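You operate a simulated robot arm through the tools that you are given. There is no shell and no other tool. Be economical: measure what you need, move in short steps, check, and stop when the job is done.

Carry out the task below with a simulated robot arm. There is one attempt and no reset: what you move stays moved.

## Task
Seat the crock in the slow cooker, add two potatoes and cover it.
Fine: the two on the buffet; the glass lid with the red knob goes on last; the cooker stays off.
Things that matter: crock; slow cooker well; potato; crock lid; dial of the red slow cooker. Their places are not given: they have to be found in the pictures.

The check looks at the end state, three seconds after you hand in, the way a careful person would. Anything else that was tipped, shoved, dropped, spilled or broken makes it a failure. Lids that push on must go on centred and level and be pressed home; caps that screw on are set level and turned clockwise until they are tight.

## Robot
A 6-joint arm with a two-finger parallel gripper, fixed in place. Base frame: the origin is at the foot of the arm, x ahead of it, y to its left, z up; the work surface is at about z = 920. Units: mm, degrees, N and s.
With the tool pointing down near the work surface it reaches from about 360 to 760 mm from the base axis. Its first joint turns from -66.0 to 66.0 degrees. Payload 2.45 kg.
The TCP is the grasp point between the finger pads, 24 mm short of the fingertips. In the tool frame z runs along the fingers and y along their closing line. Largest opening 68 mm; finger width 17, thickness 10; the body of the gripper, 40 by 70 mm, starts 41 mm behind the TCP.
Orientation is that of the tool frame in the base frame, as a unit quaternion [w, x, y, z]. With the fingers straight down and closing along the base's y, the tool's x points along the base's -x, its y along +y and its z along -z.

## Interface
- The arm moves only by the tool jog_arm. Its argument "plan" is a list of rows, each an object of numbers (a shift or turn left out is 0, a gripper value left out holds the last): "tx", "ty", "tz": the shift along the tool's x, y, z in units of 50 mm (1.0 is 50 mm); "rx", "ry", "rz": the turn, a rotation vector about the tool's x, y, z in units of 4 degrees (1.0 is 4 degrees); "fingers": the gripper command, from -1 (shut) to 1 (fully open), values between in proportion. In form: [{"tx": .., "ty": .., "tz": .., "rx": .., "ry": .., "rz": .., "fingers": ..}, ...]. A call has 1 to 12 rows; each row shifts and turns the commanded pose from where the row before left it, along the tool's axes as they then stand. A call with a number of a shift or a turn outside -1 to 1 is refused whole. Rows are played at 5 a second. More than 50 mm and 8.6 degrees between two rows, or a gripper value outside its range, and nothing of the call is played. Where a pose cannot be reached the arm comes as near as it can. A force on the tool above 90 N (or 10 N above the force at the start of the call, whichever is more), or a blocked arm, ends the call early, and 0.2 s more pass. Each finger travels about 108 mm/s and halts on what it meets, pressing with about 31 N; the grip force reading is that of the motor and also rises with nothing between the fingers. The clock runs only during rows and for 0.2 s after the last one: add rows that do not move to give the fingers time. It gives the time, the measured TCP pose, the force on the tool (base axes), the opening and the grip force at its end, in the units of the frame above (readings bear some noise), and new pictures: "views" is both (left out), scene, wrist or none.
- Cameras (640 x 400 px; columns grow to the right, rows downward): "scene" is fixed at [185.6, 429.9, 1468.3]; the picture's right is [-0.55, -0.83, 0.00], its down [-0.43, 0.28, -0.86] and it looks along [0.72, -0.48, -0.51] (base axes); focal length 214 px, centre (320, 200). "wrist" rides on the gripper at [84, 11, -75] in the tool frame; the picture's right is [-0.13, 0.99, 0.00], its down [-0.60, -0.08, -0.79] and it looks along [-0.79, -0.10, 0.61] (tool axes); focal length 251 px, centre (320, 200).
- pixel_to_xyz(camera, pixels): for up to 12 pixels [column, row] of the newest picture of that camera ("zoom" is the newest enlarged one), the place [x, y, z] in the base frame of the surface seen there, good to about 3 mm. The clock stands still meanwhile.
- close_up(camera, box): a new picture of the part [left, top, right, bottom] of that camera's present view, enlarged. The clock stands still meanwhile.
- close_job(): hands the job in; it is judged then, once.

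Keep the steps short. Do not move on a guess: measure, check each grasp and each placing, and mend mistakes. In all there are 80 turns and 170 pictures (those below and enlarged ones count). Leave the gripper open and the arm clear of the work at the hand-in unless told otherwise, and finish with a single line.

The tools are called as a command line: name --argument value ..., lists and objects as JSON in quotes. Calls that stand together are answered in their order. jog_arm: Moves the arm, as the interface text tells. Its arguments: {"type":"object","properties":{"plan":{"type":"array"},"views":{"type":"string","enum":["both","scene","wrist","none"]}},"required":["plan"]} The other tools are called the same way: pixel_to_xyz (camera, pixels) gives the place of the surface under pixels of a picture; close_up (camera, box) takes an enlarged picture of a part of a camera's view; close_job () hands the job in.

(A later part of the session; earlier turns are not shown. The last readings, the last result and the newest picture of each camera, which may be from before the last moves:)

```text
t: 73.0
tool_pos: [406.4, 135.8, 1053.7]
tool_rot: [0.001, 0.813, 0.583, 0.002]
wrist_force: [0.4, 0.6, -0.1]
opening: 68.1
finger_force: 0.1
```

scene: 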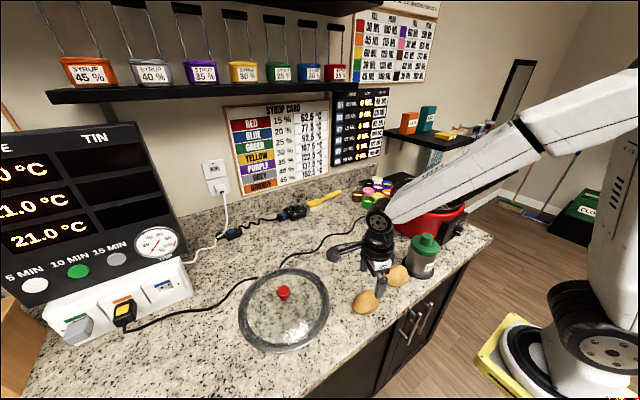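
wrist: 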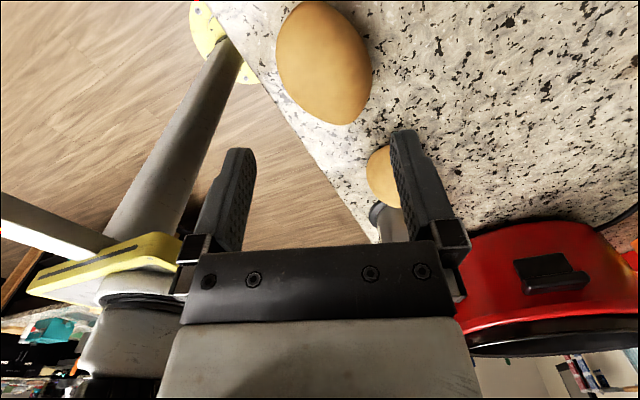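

I'll check the potato's edges from this closer view to centre the fingers.

pixel_to_xyz --camera "wrist" --pixels '[[281, 50], [285, 75], [300, 100], [366, 50], [371, 75], [360, 110], [320, 60], [340, 122], [300, 10], [340, 15], [325, 90], [350, 70]]'

```text
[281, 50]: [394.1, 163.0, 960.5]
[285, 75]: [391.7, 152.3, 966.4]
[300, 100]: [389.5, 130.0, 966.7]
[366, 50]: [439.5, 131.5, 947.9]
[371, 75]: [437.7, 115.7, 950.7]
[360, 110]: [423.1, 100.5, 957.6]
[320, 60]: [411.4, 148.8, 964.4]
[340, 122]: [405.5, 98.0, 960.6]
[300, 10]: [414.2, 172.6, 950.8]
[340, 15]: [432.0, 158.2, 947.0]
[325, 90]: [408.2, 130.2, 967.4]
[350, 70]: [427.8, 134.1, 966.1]
```

The potato's narrowest direction is close to base x (about 57 mm), so I over-turned. I'll turn back about 24° and shift to the centre at x≈410.

jog_arm --plan '[{"rz": -1}, {"rz": -1}, {"rz": -1}, {"rz": -1}, {"rz": -1}, {"rz": -1}, {"ty": 0.07}, {"tz": 0.5}, {"tz": 0.3}, {}]'

pixel_to_xyz --camera "wrist" --pixels '[[281, 50], [285, 75], [300, 100], [366, 50], [371, 75], [360, 110], [320, 60], [340, 122], [290, 30], [350, 30]]'

close_up --camera "scene" --box '[330, 245, 442, 325]'

```text
t: 75.2
tool_pos: [410.6, 137.0, 1013.5]
tool_rot: [0.001, 0.674, 0.739, 0.001]
wrist_force: [0.2, -0.1, 0.5]
opening: 67.7
finger_force: 0.0
```

scene: 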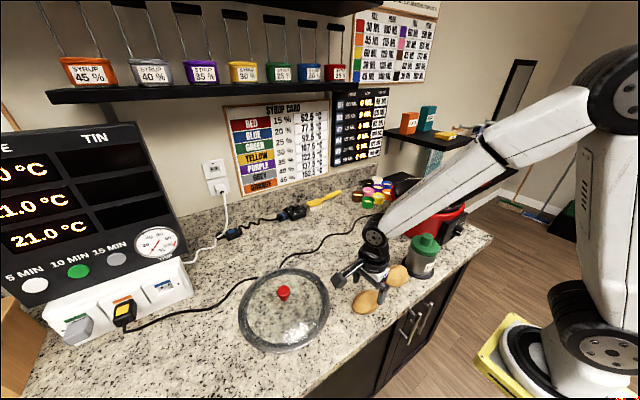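
wrist: 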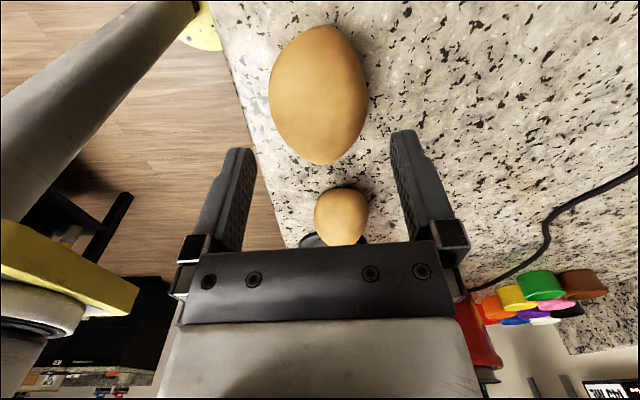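

```text
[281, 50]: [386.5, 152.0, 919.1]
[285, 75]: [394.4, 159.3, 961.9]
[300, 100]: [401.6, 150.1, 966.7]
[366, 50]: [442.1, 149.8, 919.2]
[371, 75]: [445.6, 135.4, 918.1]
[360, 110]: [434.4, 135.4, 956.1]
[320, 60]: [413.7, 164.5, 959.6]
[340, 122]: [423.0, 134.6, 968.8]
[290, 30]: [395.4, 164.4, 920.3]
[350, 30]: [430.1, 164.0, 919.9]
```

```text
5.00 times, centred on (386, 285) of scene
```

zoom: 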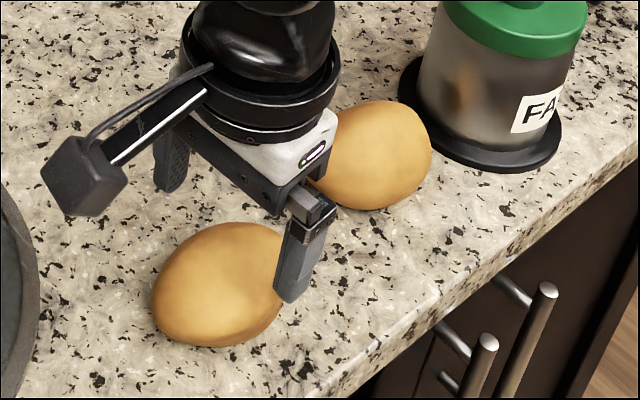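

The potato's long axis now lines up with the tool. I'll make one edge check.

pixel_to_xyz --camera "wrist" --pixels '[[272, 95], [274, 110], [363, 95], [361, 110], [320, 30], [325, 160], [283, 130], [350, 140]]'

```text
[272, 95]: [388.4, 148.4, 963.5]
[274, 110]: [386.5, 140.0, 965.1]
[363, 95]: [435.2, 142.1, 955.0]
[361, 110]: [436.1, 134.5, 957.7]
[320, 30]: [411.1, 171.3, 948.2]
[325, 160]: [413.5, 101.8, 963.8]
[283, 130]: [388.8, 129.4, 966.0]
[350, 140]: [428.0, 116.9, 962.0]
```

Centred at (411,136). Down to z≈946 and close.

jog_arm --plan '[{"tz": 0.5}, {"tz": 0.5}, {"tz": 0.35}, {}, {"fingers": -0.3}, {"fingers": -0.3}, {"fingers": -0.6}, {}, {"tz": -0.2}, {"tz": -0.3}, {}]'

```text
t: 77.6
tool_pos: [412.8, 136.9, 971.6]
tool_rot: [0.001, 0.674, 0.738, 0.002]
wrist_force: [0.3, -0.8, -1.7]
opening: 57.2
finger_force: 30.9
```

scene: 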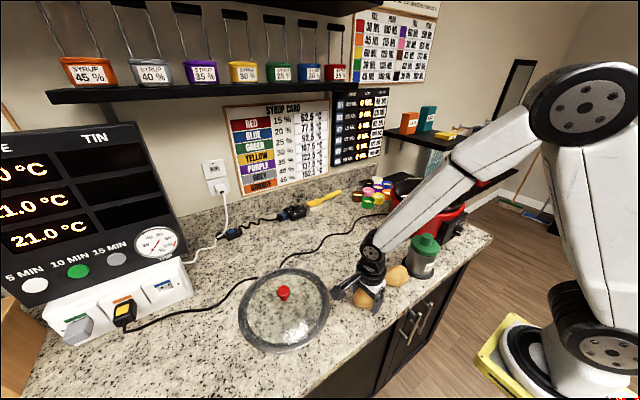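
wrist: 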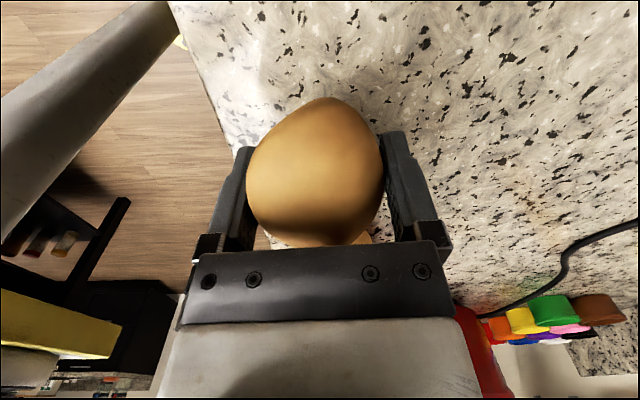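

Gripped at 57 mm. I'll lift to about 1185 and carry it toward the crock.

jog_arm --plan '[{"tz": -0.6}, {"tz": -0.9}, {"tz": -0.9}, {"tz": -0.9}, {"tz": -0.7}, {"tz": -0.3}, {}]' --views "none"

jog_arm --plan '[{"tx": -0.4, "ty": 0.12}, {"tx": -0.8, "ty": 0.23}, {"tx": -0.9, "ty": 0.26}, {"tx": -0.9, "ty": 0.26}, {"tx": -0.9, "ty": 0.26}, {"tx": -0.9, "ty": 0.26}, {"tx": -0.9, "ty": 0.26}, {"tx": -0.9, "ty": 0.26}, {"tx": -0.9, "ty": 0.26}, {"tx": -0.9, "ty": 0.26}, {"tx": -0.8, "ty": 0.23}, {"tx": -0.49, "ty": 0.16}]'

```text
t: 79.2
tool_pos: [411.0, 137.1, 1187.0]
tool_rot: [0.002, 0.674, 0.739, 0.001]
wrist_force: [-0.6, 0.0, -1.7]
opening: 56.9
finger_force: 30.5
```

```text
t: 81.8
tool_pos: [594.1, -333.0, 1188.4]
tool_rot: [0.001, 0.674, 0.739, 0.001]
wrist_force: [-0.1, -0.7, -2.8]
opening: 56.9
finger_force: 31.5
```

scene: 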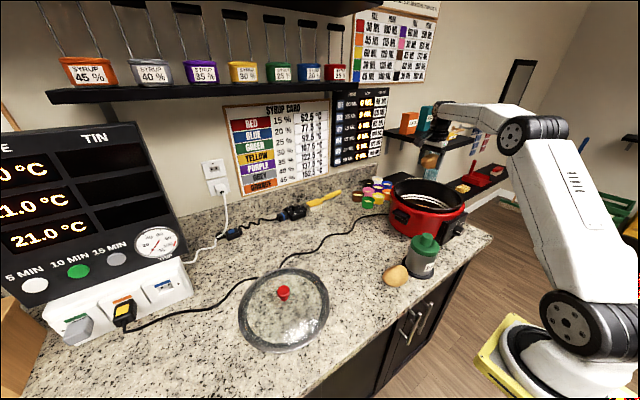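
wrist: 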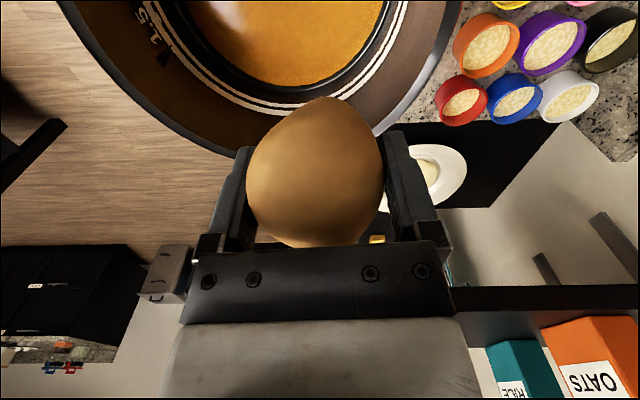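

Over the crock. I'll lower into it to about z 1015, then check.

jog_arm --plan '[{"tz": 0.5}, {"tz": 0.6}, {"tz": 0.6}, {"tz": 0.6}, {"tz": 0.5}, {"tz": 0.4}, {"tz": 0.25}, {}]'

close_up --camera "scene" --box '[376, 150, 488, 250]'

```text
t: 83.6
tool_pos: [595.9, -333.3, 1014.2]
tool_rot: [0.001, 0.674, 0.738, 0.001]
wrist_force: [-0.6, -0.9, -1.2]
opening: 57.0
finger_force: 30.8
```

scene: 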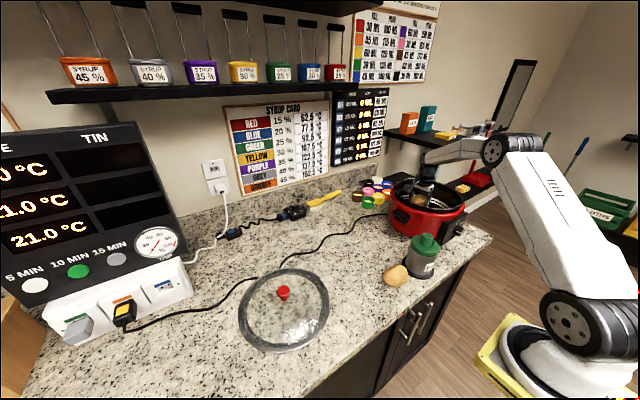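
wrist: 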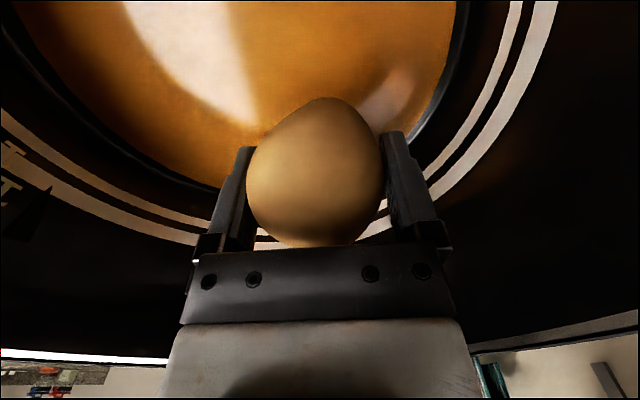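

```text
4.00 times, centred on (432, 200) of scene
```

zoom: 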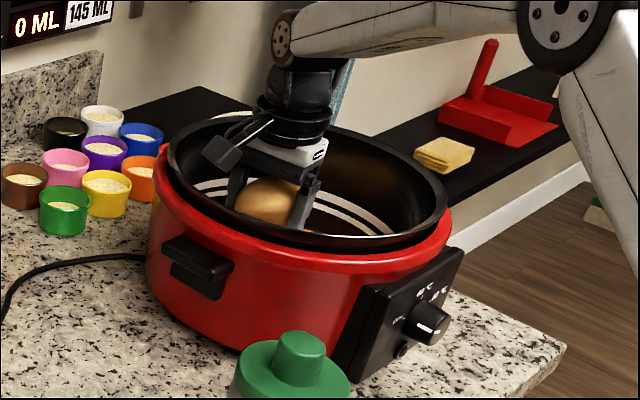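

Clear inside. I'll lower another 18 mm, then small steps to contact.

jog_arm --plan '[{"tz": 0.15}, {"tz": 0.15}, {"tz": 0.08}, {}]' --views "none"

jog_arm --plan '[{"tz": 0.04}, {"tz": 0.04}, {}]' --views "wrist"

```text
t: 84.6
tool_pos: [594.9, -332.9, 995.5]
tool_rot: [0.001, 0.674, 0.739, 0.001]
wrist_force: [0.3, 0.2, -1.8]
opening: 56.9
finger_force: 31.3
```

```text
t: 85.4
tool_pos: [595.1, -331.3, 991.9]
tool_rot: [0.002, 0.674, 0.739, 0.001]
wrist_force: [-0.2, 0.1, -2.1]
opening: 56.8
finger_force: 31.0
```

wrist: 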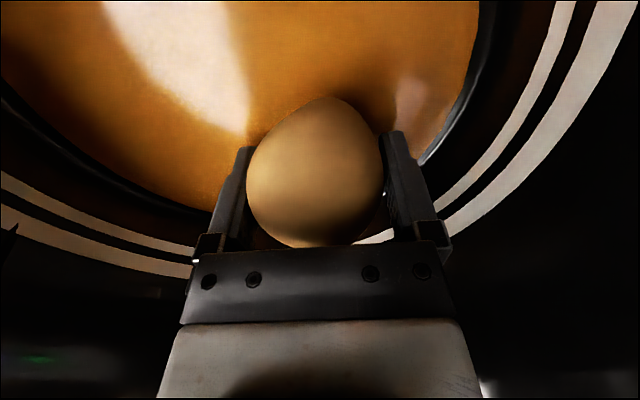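

No contact yet. A few mm more.

jog_arm --plan '[{"tz": 0.04}, {"tz": 0.03}, {}]' --views "none"

jog_arm --plan '[{"tz": 0.03}, {"tz": 0.03}, {}]' --views "none"

```text
t: 86.2
tool_pos: [594.3, -332.1, 988.7]
tool_rot: [0.001, 0.674, 0.739, 0.001]
wrist_force: [0.5, -0.3, -1.8]
opening: 56.9
finger_force: 31.0
```

```text
t: 87.0
tool_pos: [595.3, -333.4, 987.9]
tool_rot: [0.003, 0.674, 0.739, 0.002]
wrist_force: [-6.3, 5.7, 20.3]
opening: 56.8
finger_force: 30.9
```

Contact at z≈988. I'll back off 1.5 mm, open gently and raise out.

jog_arm --plan '[{"tz": -0.03}, {"fingers": 0.75}, {"fingers": 0.9}, {}, {"tz": -0.3}, {"tz": -0.6}, {"tz": -0.8}, {"tz": -0.8}, {"tz": -0.8}, {"tz": -0.6}, {}]'

close_up --camera "scene" --box '[376, 150, 488, 250]'

```text
t: 89.4
tool_pos: [595.4, -332.8, 1182.3]
tool_rot: [0.0, 0.674, 0.738, 0.001]
wrist_force: [-0.2, -0.2, -0.6]
opening: 64.8
finger_force: 0.1
```

scene: 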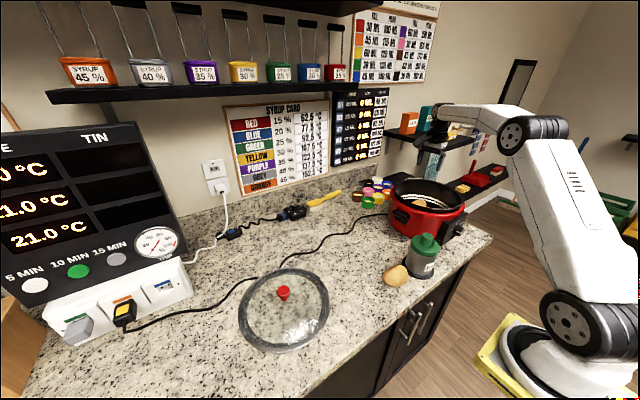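
wrist: 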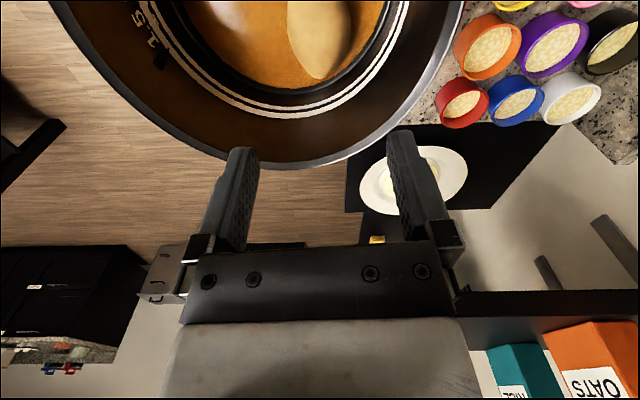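

```text
4.00 times, centred on (432, 200) of scene
```

zoom: 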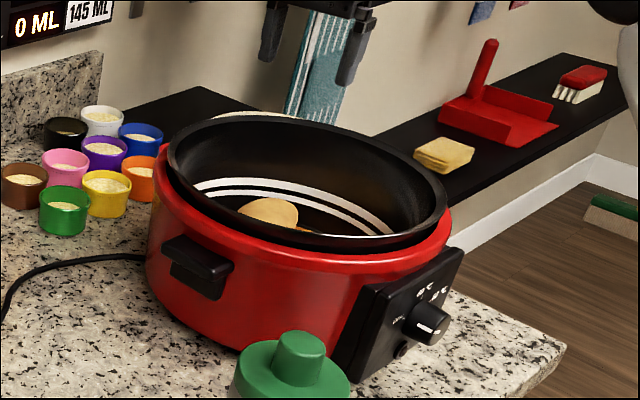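

Potato 1 is in. I'll move over potato 2 near (422,1).

jog_arm --plan '[{"tx": 0.4, "ty": -0.16, "fingers": 1}, {"tx": 0.8, "ty": -0.32}, {"tx": 0.9, "ty": -0.37}, {"tx": 0.9, "ty": -0.37}, {"tx": 0.9, "ty": -0.37}, {"tx": 0.9, "ty": -0.37}, {"tx": 0.9, "ty": -0.37}, {"tx": 0.8, "ty": -0.32}, {"tx": 0.48, "ty": -0.19}, {"tz": 0.8}, {"tz": 0.8}, {"tz": 0.8}]' --views "none"

jog_arm --plan '[{"tz": 0.6}, {"tz": 0.4}, {}]' --views "wrist"

```text
t: 92.0
tool_pos: [421.2, 0.4, 1061.1]
tool_rot: [0.002, 0.674, 0.738, 0.002]
wrist_force: [0.4, 0.7, 0.2]
opening: 67.8
finger_force: 0.0
```

```text
t: 92.8
tool_pos: [421.1, 2.4, 1013.4]
tool_rot: [0.002, 0.675, 0.738, 0.001]
wrist_force: [0.4, -0.2, -0.2]
opening: 67.9
finger_force: 0.1
```

wrist: 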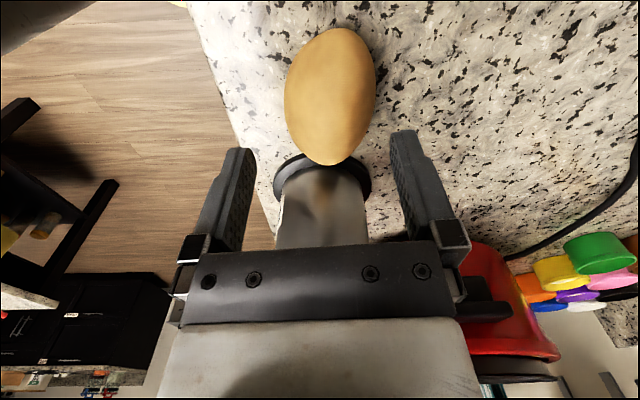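

I'll measure potato 2's edges.

pixel_to_xyz --camera "wrist" --pixels '[[287, 95], [288, 110], [373, 90], [371, 105], [342, 31], [338, 162], [298, 135], [358, 140], [300, 60], [330, 90]]'

```text
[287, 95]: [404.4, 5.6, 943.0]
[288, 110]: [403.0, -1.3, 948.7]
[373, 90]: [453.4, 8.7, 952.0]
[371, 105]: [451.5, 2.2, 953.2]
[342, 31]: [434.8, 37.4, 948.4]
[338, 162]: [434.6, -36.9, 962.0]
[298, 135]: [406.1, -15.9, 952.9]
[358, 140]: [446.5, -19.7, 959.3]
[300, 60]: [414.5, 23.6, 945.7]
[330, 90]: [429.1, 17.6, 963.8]
```

Its centre is at (428,0) and its width is about 54. I'll shift, descend and grip.

jog_arm --plan '[{"ty": 0.14, "tx": -0.04}, {"tz": 0.5}, {"tz": 0.5}, {"tz": 0.35}, {}, {"fingers": -0.3}, {"fingers": -0.3}, {"fingers": -0.6}, {}, {"tz": -0.2}, {"tz": -0.3}, {}]'

```text
t: 95.4
tool_pos: [430.7, -0.2, 968.4]
tool_rot: [0.001, 0.675, 0.738, 0.002]
wrist_force: [0.6, -0.5, -2.2]
opening: 57.1
finger_force: 31.6
```

scene: 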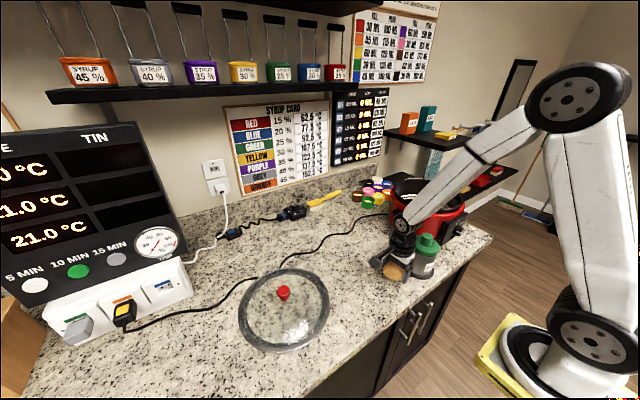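
wrist: 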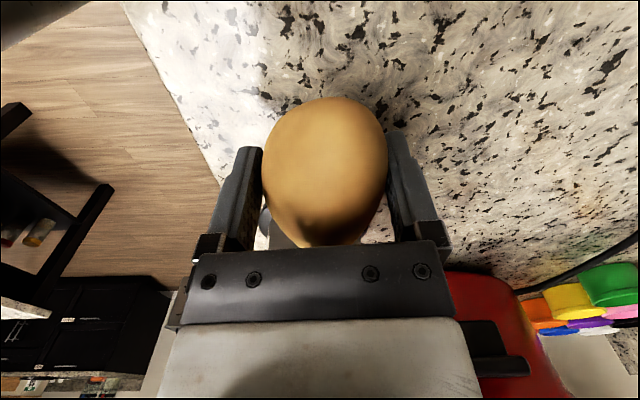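

Gripped. I'll lift and carry it to the near side of the crock at about (518,-335).

jog_arm --plan '[{"tz": -0.6}, {"tz": -0.9}, {"tz": -0.9}, {"tz": -0.9}, {"tz": -0.7}, {"tz": -0.36}, {}]' --views "none"

jog_arm --plan '[{"tx": -0.4, "ty": 0.07}, {"tx": -0.8, "ty": 0.13}, {"tx": -0.9, "ty": 0.15}, {"tx": -0.9, "ty": 0.15}, {"tx": -0.9, "ty": 0.15}, {"tx": -0.9, "ty": 0.15}, {"tx": -0.9, "ty": 0.15}, {"tx": -0.7, "ty": 0.12}, {"tx": -0.42, "ty": 0.07}, {}]'

close_up --camera "scene" --box '[376, 150, 488, 250]'

pixel_to_xyz --camera "zoom" --pixels '[[242, 208], [255, 200], [270, 215], [290, 207], [297, 218], [262, 222]]'

```text
t: 97.0
tool_pos: [428.9, 1.6, 1187.3]
tool_rot: [0.002, 0.675, 0.738, 0.002]
wrist_force: [-0.3, 0.5, -1.5]
opening: 57.1
finger_force: 30.4
```

```text
t: 99.2
tool_pos: [517.2, -335.0, 1188.0]
tool_rot: [0.001, 0.674, 0.738, 0.001]
wrist_force: [-0.5, 0.3, -1.2]
opening: 57.0
finger_force: 30.6
```

scene: 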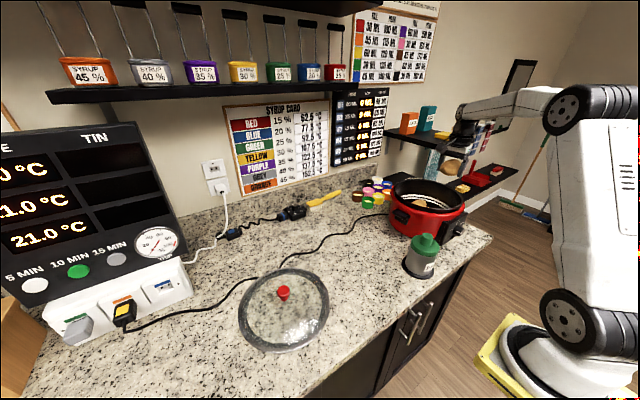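
wrist: 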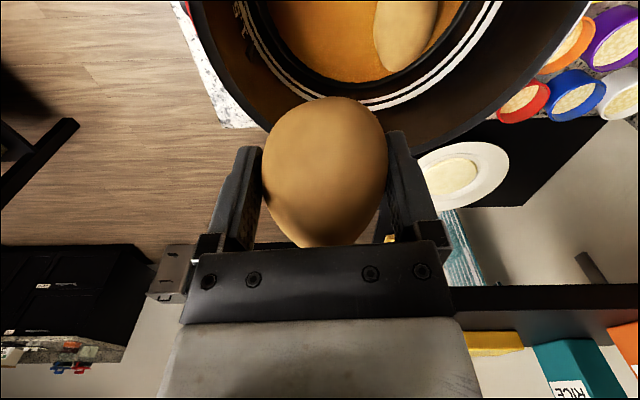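

```text
4.00 times, centred on (432, 200) of scene
```

zoom: 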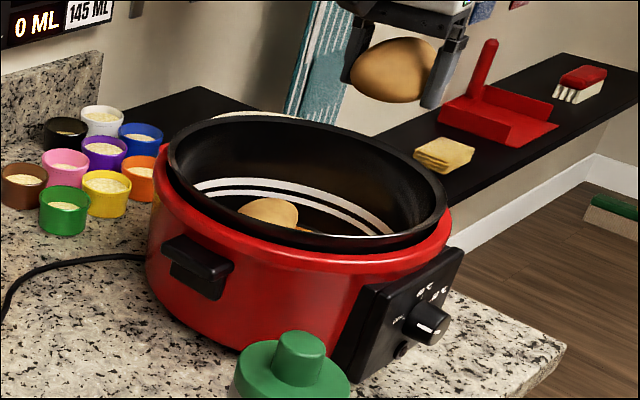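

```text
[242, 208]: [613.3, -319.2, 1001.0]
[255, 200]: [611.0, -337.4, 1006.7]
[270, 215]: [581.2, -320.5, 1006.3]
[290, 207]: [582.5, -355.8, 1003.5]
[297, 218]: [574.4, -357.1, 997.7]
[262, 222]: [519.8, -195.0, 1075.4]
```

Potato 1 lies around x 568–622, so there is space. I'll lower into the crock.

jog_arm --plan '[{"tz": 0.5, "ty": -0.03}, {"tz": 0.6}, {"tz": 0.6}, {"tz": 0.6}, {"tz": 0.5}, {"tz": 0.4}, {"tz": 0.25}, {}]'

close_up --camera "scene" --box '[376, 150, 488, 250]'

```text
t: 101.0
tool_pos: [515.0, -334.3, 1014.2]
tool_rot: [0.001, 0.674, 0.738, 0.001]
wrist_force: [-1.1, 0.8, -1.5]
opening: 57.3
finger_force: 30.7
```

scene: 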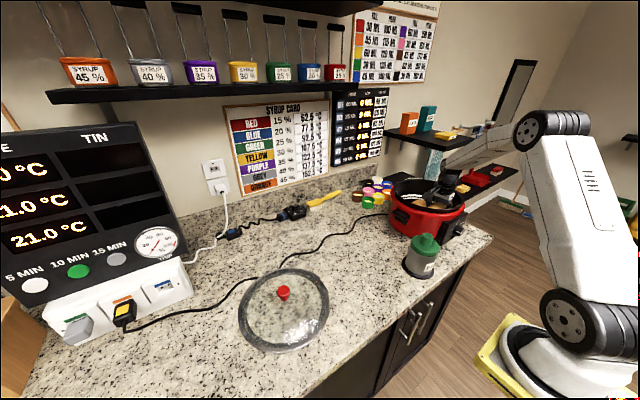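
wrist: 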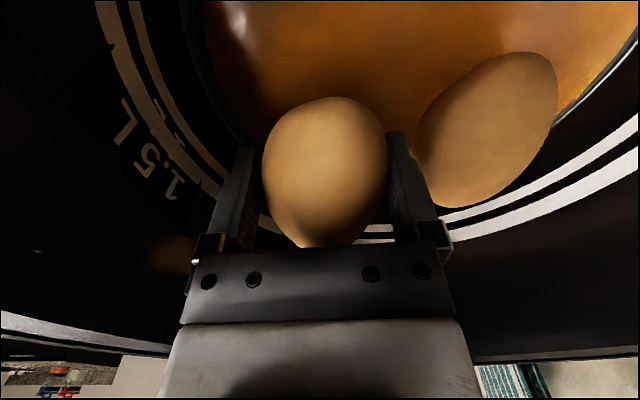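

```text
4.00 times, centred on (432, 200) of scene
```

zoom: 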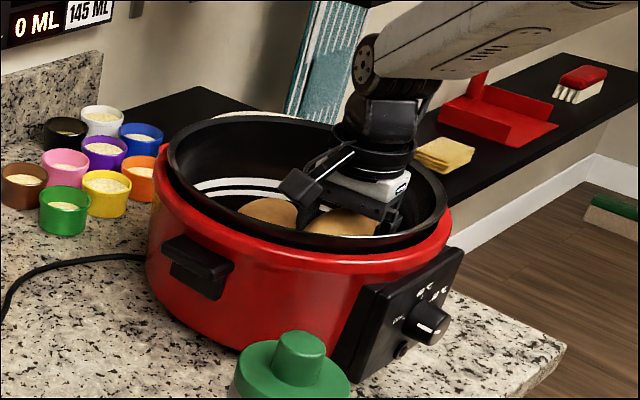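

There's clearance on both sides. I'll lower to the floor in small steps.

jog_arm --plan '[{"tz": 0.15}, {"tz": 0.15}, {"tz": 0.1}, {"tz": 0.06}, {}]' --views "none"

jog_arm --plan '[{"tz": 0.03}, {"tz": 0.03}, {}]' --views "none"

```text
t: 102.2
tool_pos: [516.5, -333.2, 992.7]
tool_rot: [0.002, 0.674, 0.739, 0.002]
wrist_force: [-0.4, -0.4, -2.0]
opening: 57.0
finger_force: 30.7
```

```text
t: 103.0
tool_pos: [515.8, -333.8, 988.8]
tool_rot: [0.0, 0.674, 0.739, 0.001]
wrist_force: [0.3, -0.2, -1.2]
opening: 57.2
finger_force: 30.7
```

It's within a millimetre of the floor. I'll release here with a small opening and go straight up.

jog_arm --plan '[{"tz": 0.02}, {"fingers": 0.72}, {"fingers": 0.8}, {"fingers": 0.84}, {}, {"tz": -0.3}, {"tz": -0.6}, {"tz": -0.8}, {"tz": -0.8}, {"tz": -0.8}, {"tz": -0.6}, {}]'

close_up --camera "scene" --box '[376, 150, 488, 250]'

close_up --camera "scene" --box '[228, 255, 340, 360]'

```text
t: 105.6
tool_pos: [515.3, -332.6, 1182.7]
tool_rot: [0.001, 0.674, 0.738, 0.002]
wrist_force: [-0.4, 0.1, -0.1]
opening: 62.7
finger_force: 0.2
```

scene: 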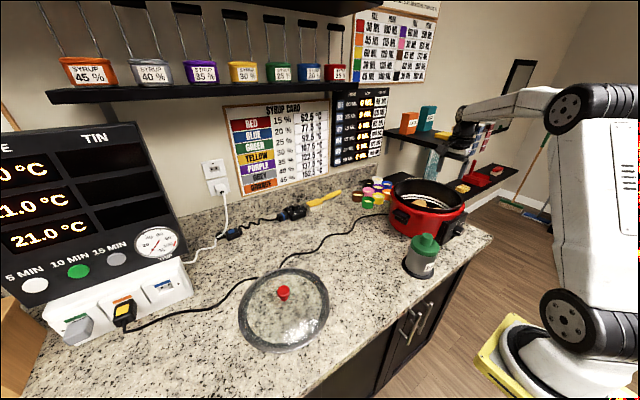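
wrist: 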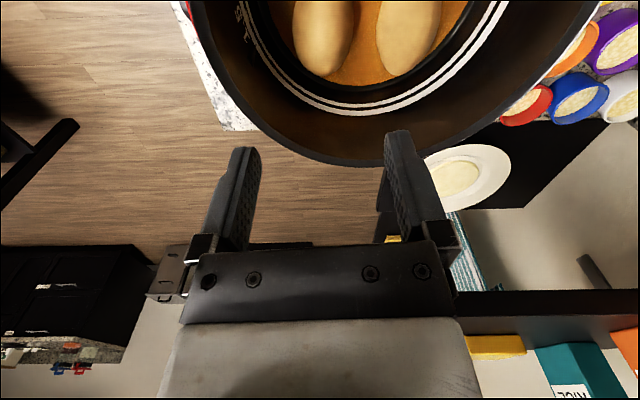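

```text
4.00 times, centred on (432, 200) of scene
```

zoom: 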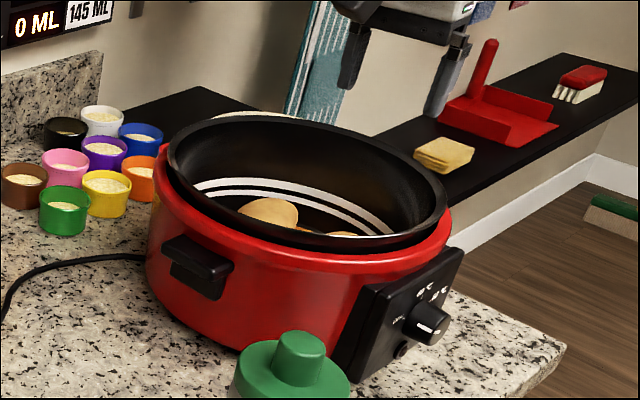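

```text
3.81 times, centred on (284, 308) of scene
```

zoom: 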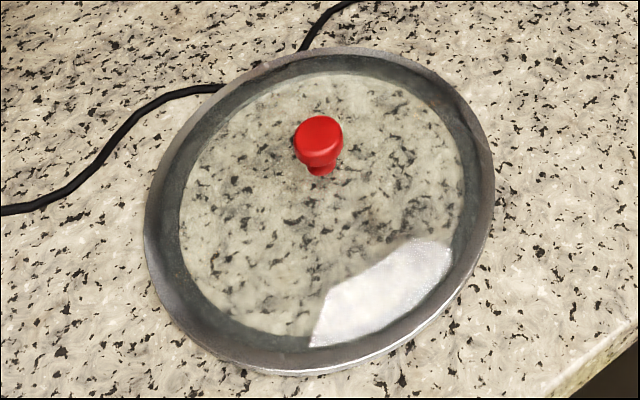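

Both potatoes lie in the crock. I'll measure the lid knob, the lid edge and the crock rim for centring.

pixel_to_xyz --camera "zoom" --pixels '[[318, 128], [318, 145], [300, 138], [337, 138], [320, 165], [320, 172], [150, 240], [490, 190], [345, 50], [300, 372], [190, 135], [440, 310]]'

pixel_to_xyz --camera "wrist" --pixels '[[192, 20], [204, 60], [222, 95], [245, 125], [280, 150], [310, 162], [345, 165], [380, 164], [450, 150], [500, 125], [550, 85], [595, 15]]'

```text
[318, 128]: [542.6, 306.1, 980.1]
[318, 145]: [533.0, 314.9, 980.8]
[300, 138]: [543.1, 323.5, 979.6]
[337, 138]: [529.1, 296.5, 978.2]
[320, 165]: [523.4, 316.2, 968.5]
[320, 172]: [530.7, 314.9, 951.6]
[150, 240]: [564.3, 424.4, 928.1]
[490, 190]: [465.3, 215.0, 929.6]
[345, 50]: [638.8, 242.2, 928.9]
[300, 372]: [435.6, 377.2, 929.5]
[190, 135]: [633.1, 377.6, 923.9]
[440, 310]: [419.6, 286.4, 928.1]
```

```text
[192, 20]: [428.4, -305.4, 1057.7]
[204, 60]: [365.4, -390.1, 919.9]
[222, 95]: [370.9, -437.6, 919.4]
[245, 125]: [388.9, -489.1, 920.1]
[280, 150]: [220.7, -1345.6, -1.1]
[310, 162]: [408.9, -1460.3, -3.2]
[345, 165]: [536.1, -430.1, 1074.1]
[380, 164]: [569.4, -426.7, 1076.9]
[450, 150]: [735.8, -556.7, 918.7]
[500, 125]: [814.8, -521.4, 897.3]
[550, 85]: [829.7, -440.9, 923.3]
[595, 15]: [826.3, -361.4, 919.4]
```

The knob is at (536,310), top 980. I'll refine the crock rim centre with an enlarged wrist view.

close_up --camera "wrist" --box '[180, 0, 440, 170]'

close_up --camera "scene" --box '[384, 165, 480, 225]'

```text
2.35 times, centred on (310, 85) of wrist
```

zoom: 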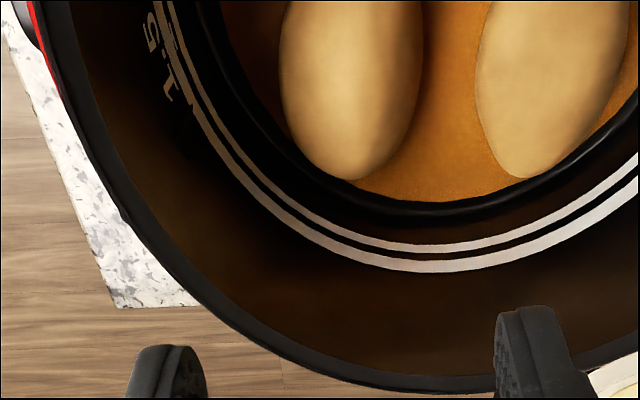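

```text
6.67 times, centred on (432, 195) of scene
```

zoom: 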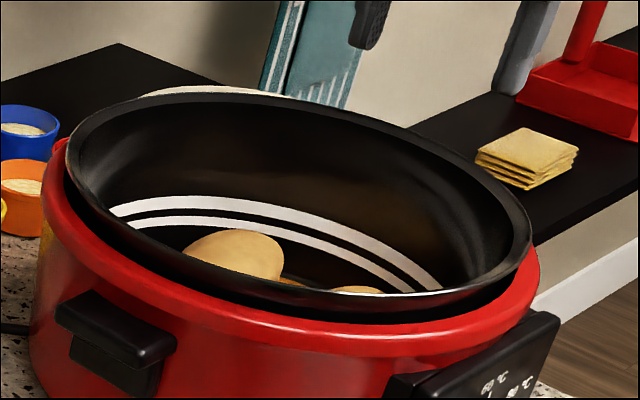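

pixel_to_xyz --camera "zoom" --pixels '[[180, 98], [250, 99], [330, 112], [400, 136], [460, 166], [503, 200], [525, 235], [505, 270], [470, 288], [400, 302], [320, 298], [240, 281]]'

pixel_to_xyz --camera "zoom" --pixels '[[160, 249], [105, 213], [76, 180], [73, 150], [95, 125], [130, 108], [530, 245], [520, 262], [360, 302], [440, 297], [200, 266], [130, 232]]'

```text
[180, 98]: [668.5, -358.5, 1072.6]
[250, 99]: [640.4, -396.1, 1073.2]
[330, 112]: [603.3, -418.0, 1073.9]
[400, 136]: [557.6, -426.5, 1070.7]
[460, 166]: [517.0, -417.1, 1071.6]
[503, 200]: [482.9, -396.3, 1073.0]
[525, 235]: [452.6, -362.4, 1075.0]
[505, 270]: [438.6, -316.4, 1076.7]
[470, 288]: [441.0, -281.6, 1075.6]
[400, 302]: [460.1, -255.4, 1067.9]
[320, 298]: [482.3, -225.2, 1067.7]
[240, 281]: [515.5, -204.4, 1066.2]
```

```text
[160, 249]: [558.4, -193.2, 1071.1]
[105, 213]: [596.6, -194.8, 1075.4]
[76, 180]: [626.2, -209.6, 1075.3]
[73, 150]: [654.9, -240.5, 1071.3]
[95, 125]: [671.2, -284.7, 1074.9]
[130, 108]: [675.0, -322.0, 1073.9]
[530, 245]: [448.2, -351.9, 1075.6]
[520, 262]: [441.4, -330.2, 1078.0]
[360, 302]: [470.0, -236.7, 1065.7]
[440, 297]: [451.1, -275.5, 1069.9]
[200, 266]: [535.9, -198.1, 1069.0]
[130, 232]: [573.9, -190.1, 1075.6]
```

Crock rim centre is (558,-308), matching the well. I'll move over to the lid knob at (537,310).

jog_arm --plan '[{"tx": 0.5, "ty": 0.06, "fingers": 1}, {"tx": 0.95, "ty": 0.12}, {"tx": 0.95, "ty": 0.12}, {"tx": 0.95, "ty": 0.12}, {"tx": 0.95, "ty": 0.12}, {"tx": 0.95, "ty": 0.12}, {"tx": 0.95, "ty": 0.12}, {"tx": 0.95, "ty": 0.12}, {"tx": 0.95, "ty": 0.12}, {"tx": 0.95, "ty": 0.12}, {"tx": 0.95, "ty": 0.12}, {"tx": 0.95, "ty": 0.12}]' --views "none"

jog_arm --plan '[{"tx": 0.95, "ty": 0.12}, {"tx": 0.86, "ty": 0.1}, {}, {"tz": 0.8}, {"tz": 0.8}, {"tz": 0.6}, {"tz": 0.4}, {}]'

```text
t: 108.2
tool_pos: [532.7, 217.5, 1183.6]
tool_rot: [0.001, 0.675, 0.738, 0.001]
wrist_force: [-0.1, 0.6, 0.0]
opening: 68.0
finger_force: 0.2
```

```text
t: 110.0
tool_pos: [536.9, 308.9, 1051.6]
tool_rot: [0.001, 0.674, 0.739, 0.002]
wrist_force: [0.5, 0.1, 0.2]
opening: 67.8
finger_force: 0.1
```

scene: 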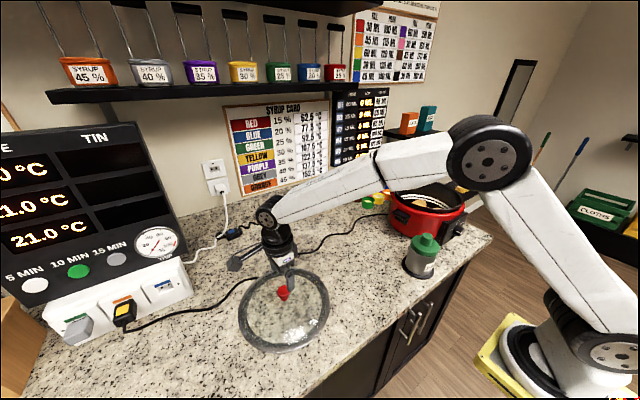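
wrist: 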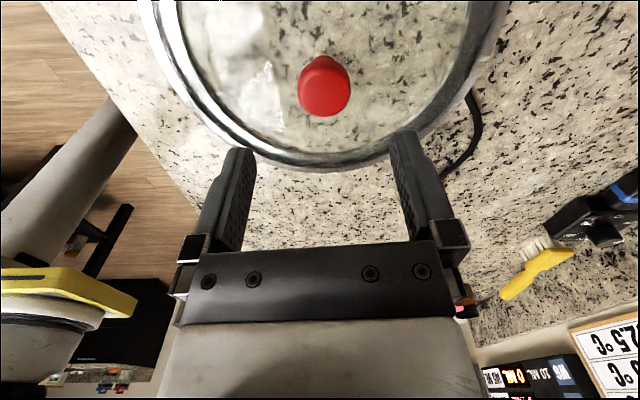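

I'll fix the knob's exact position from this view before descending.

pixel_to_xyz --camera "wrist" --pixels '[[301, 92], [348, 92], [324, 75], [324, 112], [324, 92], [323, 60], [310, 108], [340, 108]]'

close_up --camera "wrist" --box '[260, 30, 388, 130]'

```text
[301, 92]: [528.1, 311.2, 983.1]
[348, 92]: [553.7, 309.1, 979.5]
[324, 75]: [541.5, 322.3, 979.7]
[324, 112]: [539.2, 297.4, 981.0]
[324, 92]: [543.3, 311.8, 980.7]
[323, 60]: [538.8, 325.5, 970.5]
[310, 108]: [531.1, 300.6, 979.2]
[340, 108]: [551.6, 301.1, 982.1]
```

```text
4.00 times, centred on (324, 80) of wrist
```

zoom: 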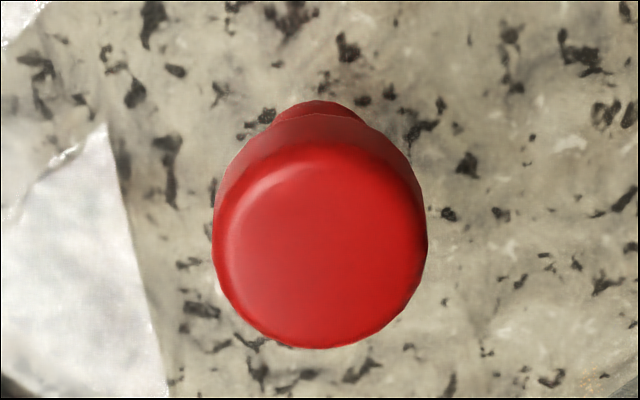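

The knob is centred at (541,310), about 27 mm across. I'll shift 4 mm, descend to z≈978 and grip the knob head.

jog_arm --plan '[{"ty": 0.08, "tx": 0.02}, {"tz": 0.5}, {"tz": 0.5}, {"tz": 0.3}, {"tz": 0.17}, {}, {"fingers": -0.2}, {"fingers": -0.2}, {"fingers": -1}, {}]'

```text
t: 112.2
tool_pos: [542.5, 310.1, 979.3]
tool_rot: [0.001, 0.675, 0.738, 0.001]
wrist_force: [-0.6, 0.4, -0.1]
opening: 33.3
finger_force: 31.1
```

scene: 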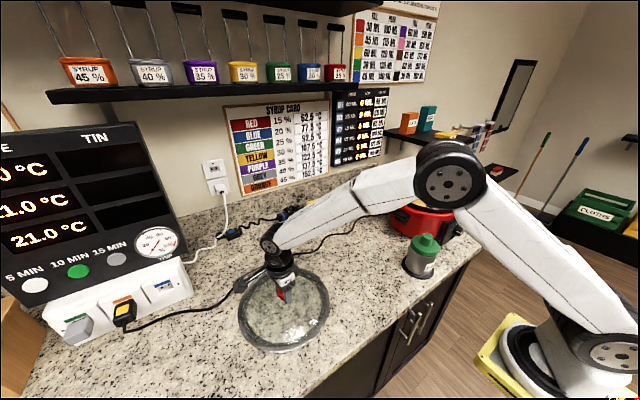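
wrist: 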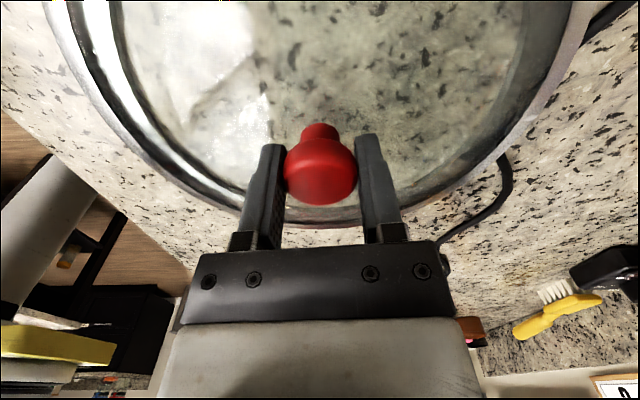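

Knob gripped at 33 mm and 31 N. I'll lift 25 mm and check that it's level.

jog_arm --plan '[{"tz": -0.15}, {"tz": -0.15}, {"tz": -0.2}, {}]'

close_up --camera "scene" --box '[228, 235, 340, 360]'

pixel_to_xyz --camera "wrist" --pixels '[[48, 10], [70, 60], [100, 110], [140, 155], [190, 193], [230, 212], [330, 225], [430, 205], [480, 175], [530, 130], [560, 80], [585, 20]]'

```text
t: 113.2
tool_pos: [541.6, 309.5, 1004.7]
tool_rot: [0.002, 0.674, 0.739, 0.001]
wrist_force: [0.1, 0.2, -3.7]
opening: 33.4
finger_force: 31.3
```

scene: 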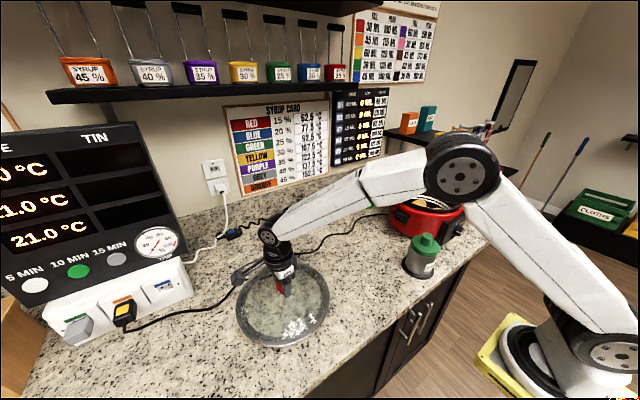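
wrist: 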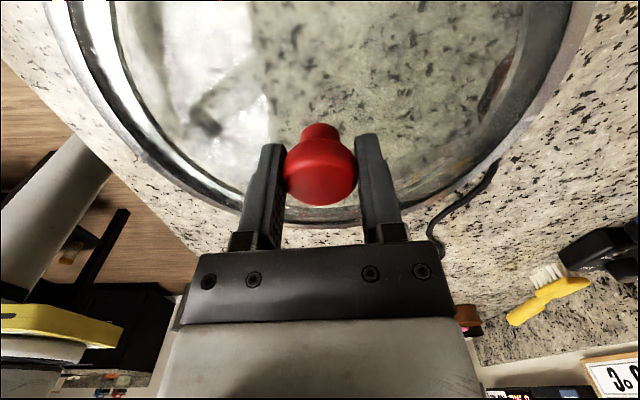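

```text
3.20 times, centred on (284, 298) of scene
```

zoom: 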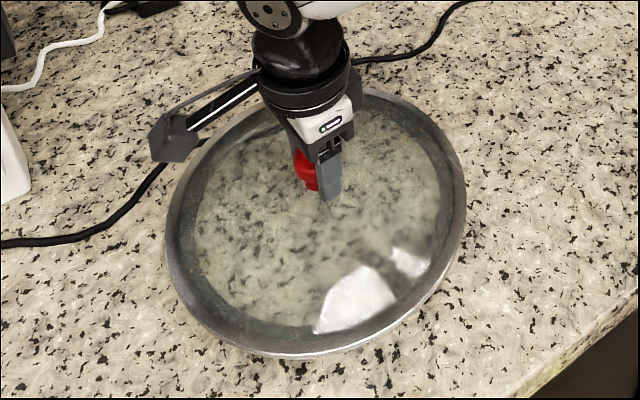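

```text
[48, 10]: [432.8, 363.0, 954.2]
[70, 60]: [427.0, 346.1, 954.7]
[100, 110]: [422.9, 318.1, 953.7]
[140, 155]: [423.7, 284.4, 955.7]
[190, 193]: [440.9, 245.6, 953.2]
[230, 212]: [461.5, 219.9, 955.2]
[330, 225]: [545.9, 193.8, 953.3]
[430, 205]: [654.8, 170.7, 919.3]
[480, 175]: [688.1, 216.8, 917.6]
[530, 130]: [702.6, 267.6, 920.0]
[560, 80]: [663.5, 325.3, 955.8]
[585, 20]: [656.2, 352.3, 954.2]
```

The lid is level (954 all round, 3.7 N) and its centre is within 1 mm of the TCP. I'll lift it to about 1200.

jog_arm --plan '[{"tz": -0.3}, {"tz": -0.6}, {"tz": -0.7}, {"tz": -0.7}, {"tz": -0.7}, {"tz": -0.6}, {"tz": -0.3}, {}]' --views "none"

jog_arm --plan '[{"tx": -0.3, "ty": -0.02}, {"tx": -0.6, "ty": -0.04}, {"tx": -0.7, "ty": -0.045}, {"tx": -0.7, "ty": -0.045}, {"tx": -0.7, "ty": -0.045}, {"tx": -0.7, "ty": -0.045}, {"tx": -0.7, "ty": -0.045}, {"tx": -0.7, "ty": -0.045}, {"tx": -0.7, "ty": -0.045}, {"tx": -0.6, "ty": -0.04}, {"tx": -0.3, "ty": -0.02}, {}]' --views "scene"

```text
t: 115.0
tool_pos: [541.4, 311.2, 1200.0]
tool_rot: [0.001, 0.675, 0.738, 0.001]
wrist_force: [-0.4, -0.6, -4.4]
opening: 33.7
finger_force: 30.6
```

```text
t: 117.6
tool_pos: [549.3, -25.8, 1200.0]
tool_rot: [0.001, 0.675, 0.738, 0.001]
wrist_force: [-0.7, 0.0, -3.7]
opening: 33.7
finger_force: 30.8
```

scene: 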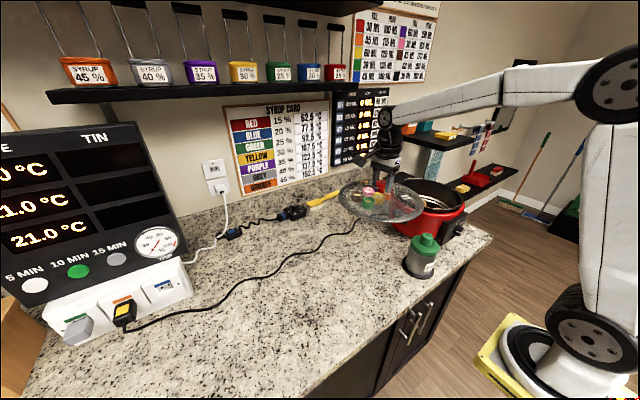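

Halfway and steady. On to above the crock.

jog_arm --plan '[{"tx": -0.3, "ty": -0.02}, {"tx": -0.6, "ty": -0.04}, {"tx": -0.7, "ty": -0.043}, {"tx": -0.7, "ty": -0.043}, {"tx": -0.7, "ty": -0.043}, {"tx": -0.7, "ty": -0.043}, {"tx": -0.7, "ty": -0.043}, {"tx": -0.6, "ty": -0.04}, {"tx": -0.4, "ty": -0.02}, {"tx": -0.25, "ty": -0.01}, {}]'

close_up --camera "scene" --box '[376, 140, 488, 240]'

```text
t: 120.0
tool_pos: [558.0, -308.9, 1198.7]
tool_rot: [0.001, 0.674, 0.739, 0.001]
wrist_force: [0.0, 0.4, -4.4]
opening: 33.5
finger_force: 30.7
```

scene: 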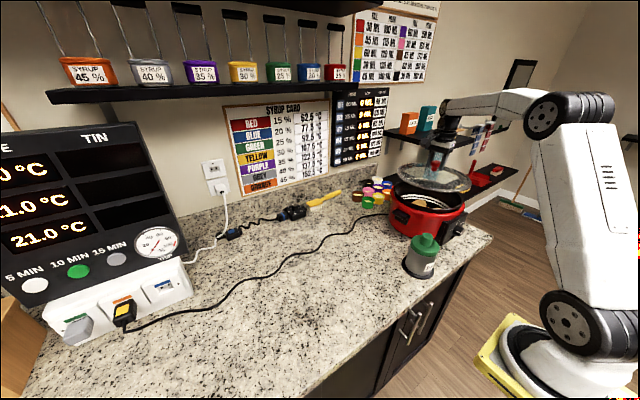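
wrist: 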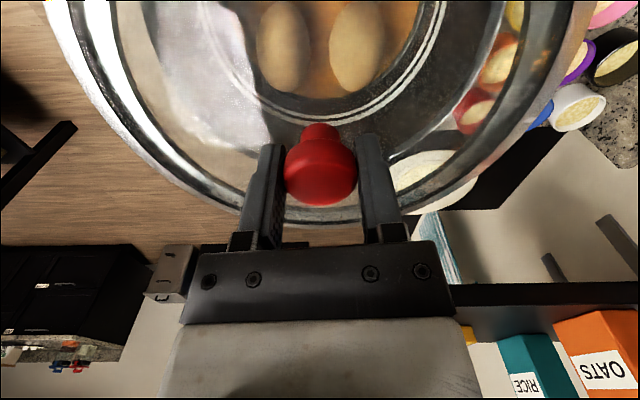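

```text
4.00 times, centred on (432, 190) of scene
```

zoom: 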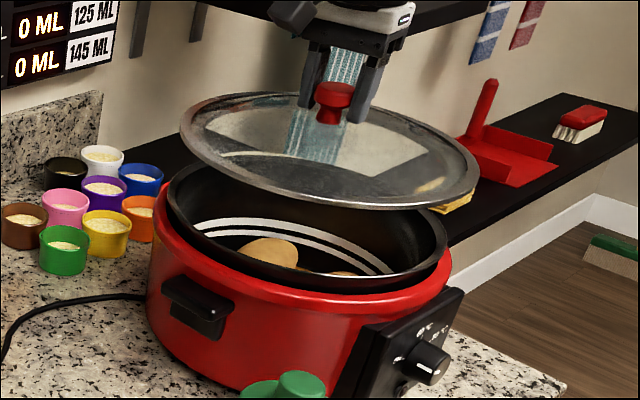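

The lid is level above the crock. I'll lower 48 mm and check the alignment.

jog_arm --plan '[{"tz": 0.25}, {"tz": 0.3}, {"tz": 0.25}, {"tz": 0.16}, {}]'

close_up --camera "scene" --box '[384, 160, 480, 225]'

pixel_to_xyz --camera "zoom" --pixels '[[75, 140], [90, 165], [150, 205], [230, 235], [320, 250], [400, 252], [470, 242], [510, 220], [520, 200], [490, 150], [250, 65], [130, 80]]'

```text
t: 121.2
tool_pos: [558.5, -308.6, 1149.8]
tool_rot: [0.001, 0.674, 0.738, 0.001]
wrist_force: [-0.6, -0.5, -3.6]
opening: 33.2
finger_force: 31.2
```

scene: 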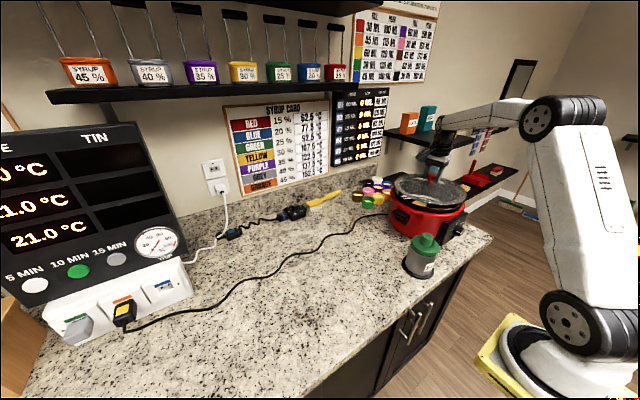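
wrist: 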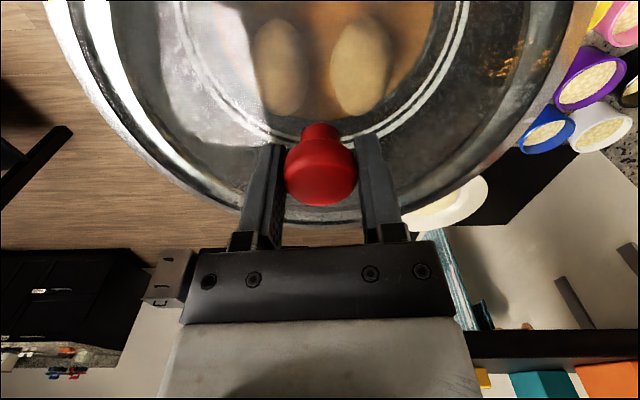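

```text
6.15 times, centred on (432, 192) of scene
```

zoom: 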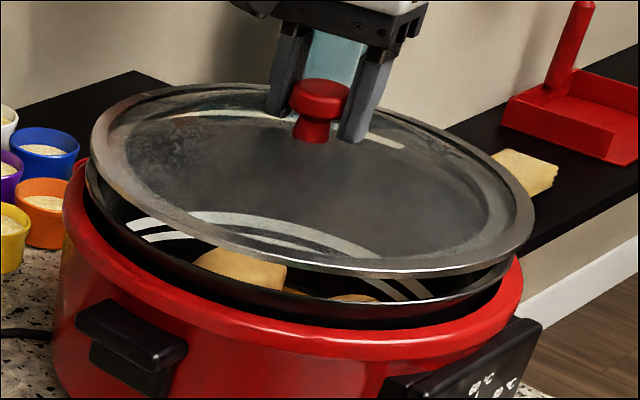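

```text
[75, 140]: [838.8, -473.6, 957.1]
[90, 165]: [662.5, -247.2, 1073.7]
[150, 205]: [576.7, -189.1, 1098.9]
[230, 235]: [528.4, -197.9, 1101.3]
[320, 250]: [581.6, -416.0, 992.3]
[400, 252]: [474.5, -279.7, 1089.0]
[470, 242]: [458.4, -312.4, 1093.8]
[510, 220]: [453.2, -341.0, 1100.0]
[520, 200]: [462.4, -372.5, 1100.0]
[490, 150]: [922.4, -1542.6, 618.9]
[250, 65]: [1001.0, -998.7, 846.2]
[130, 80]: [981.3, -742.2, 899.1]
```

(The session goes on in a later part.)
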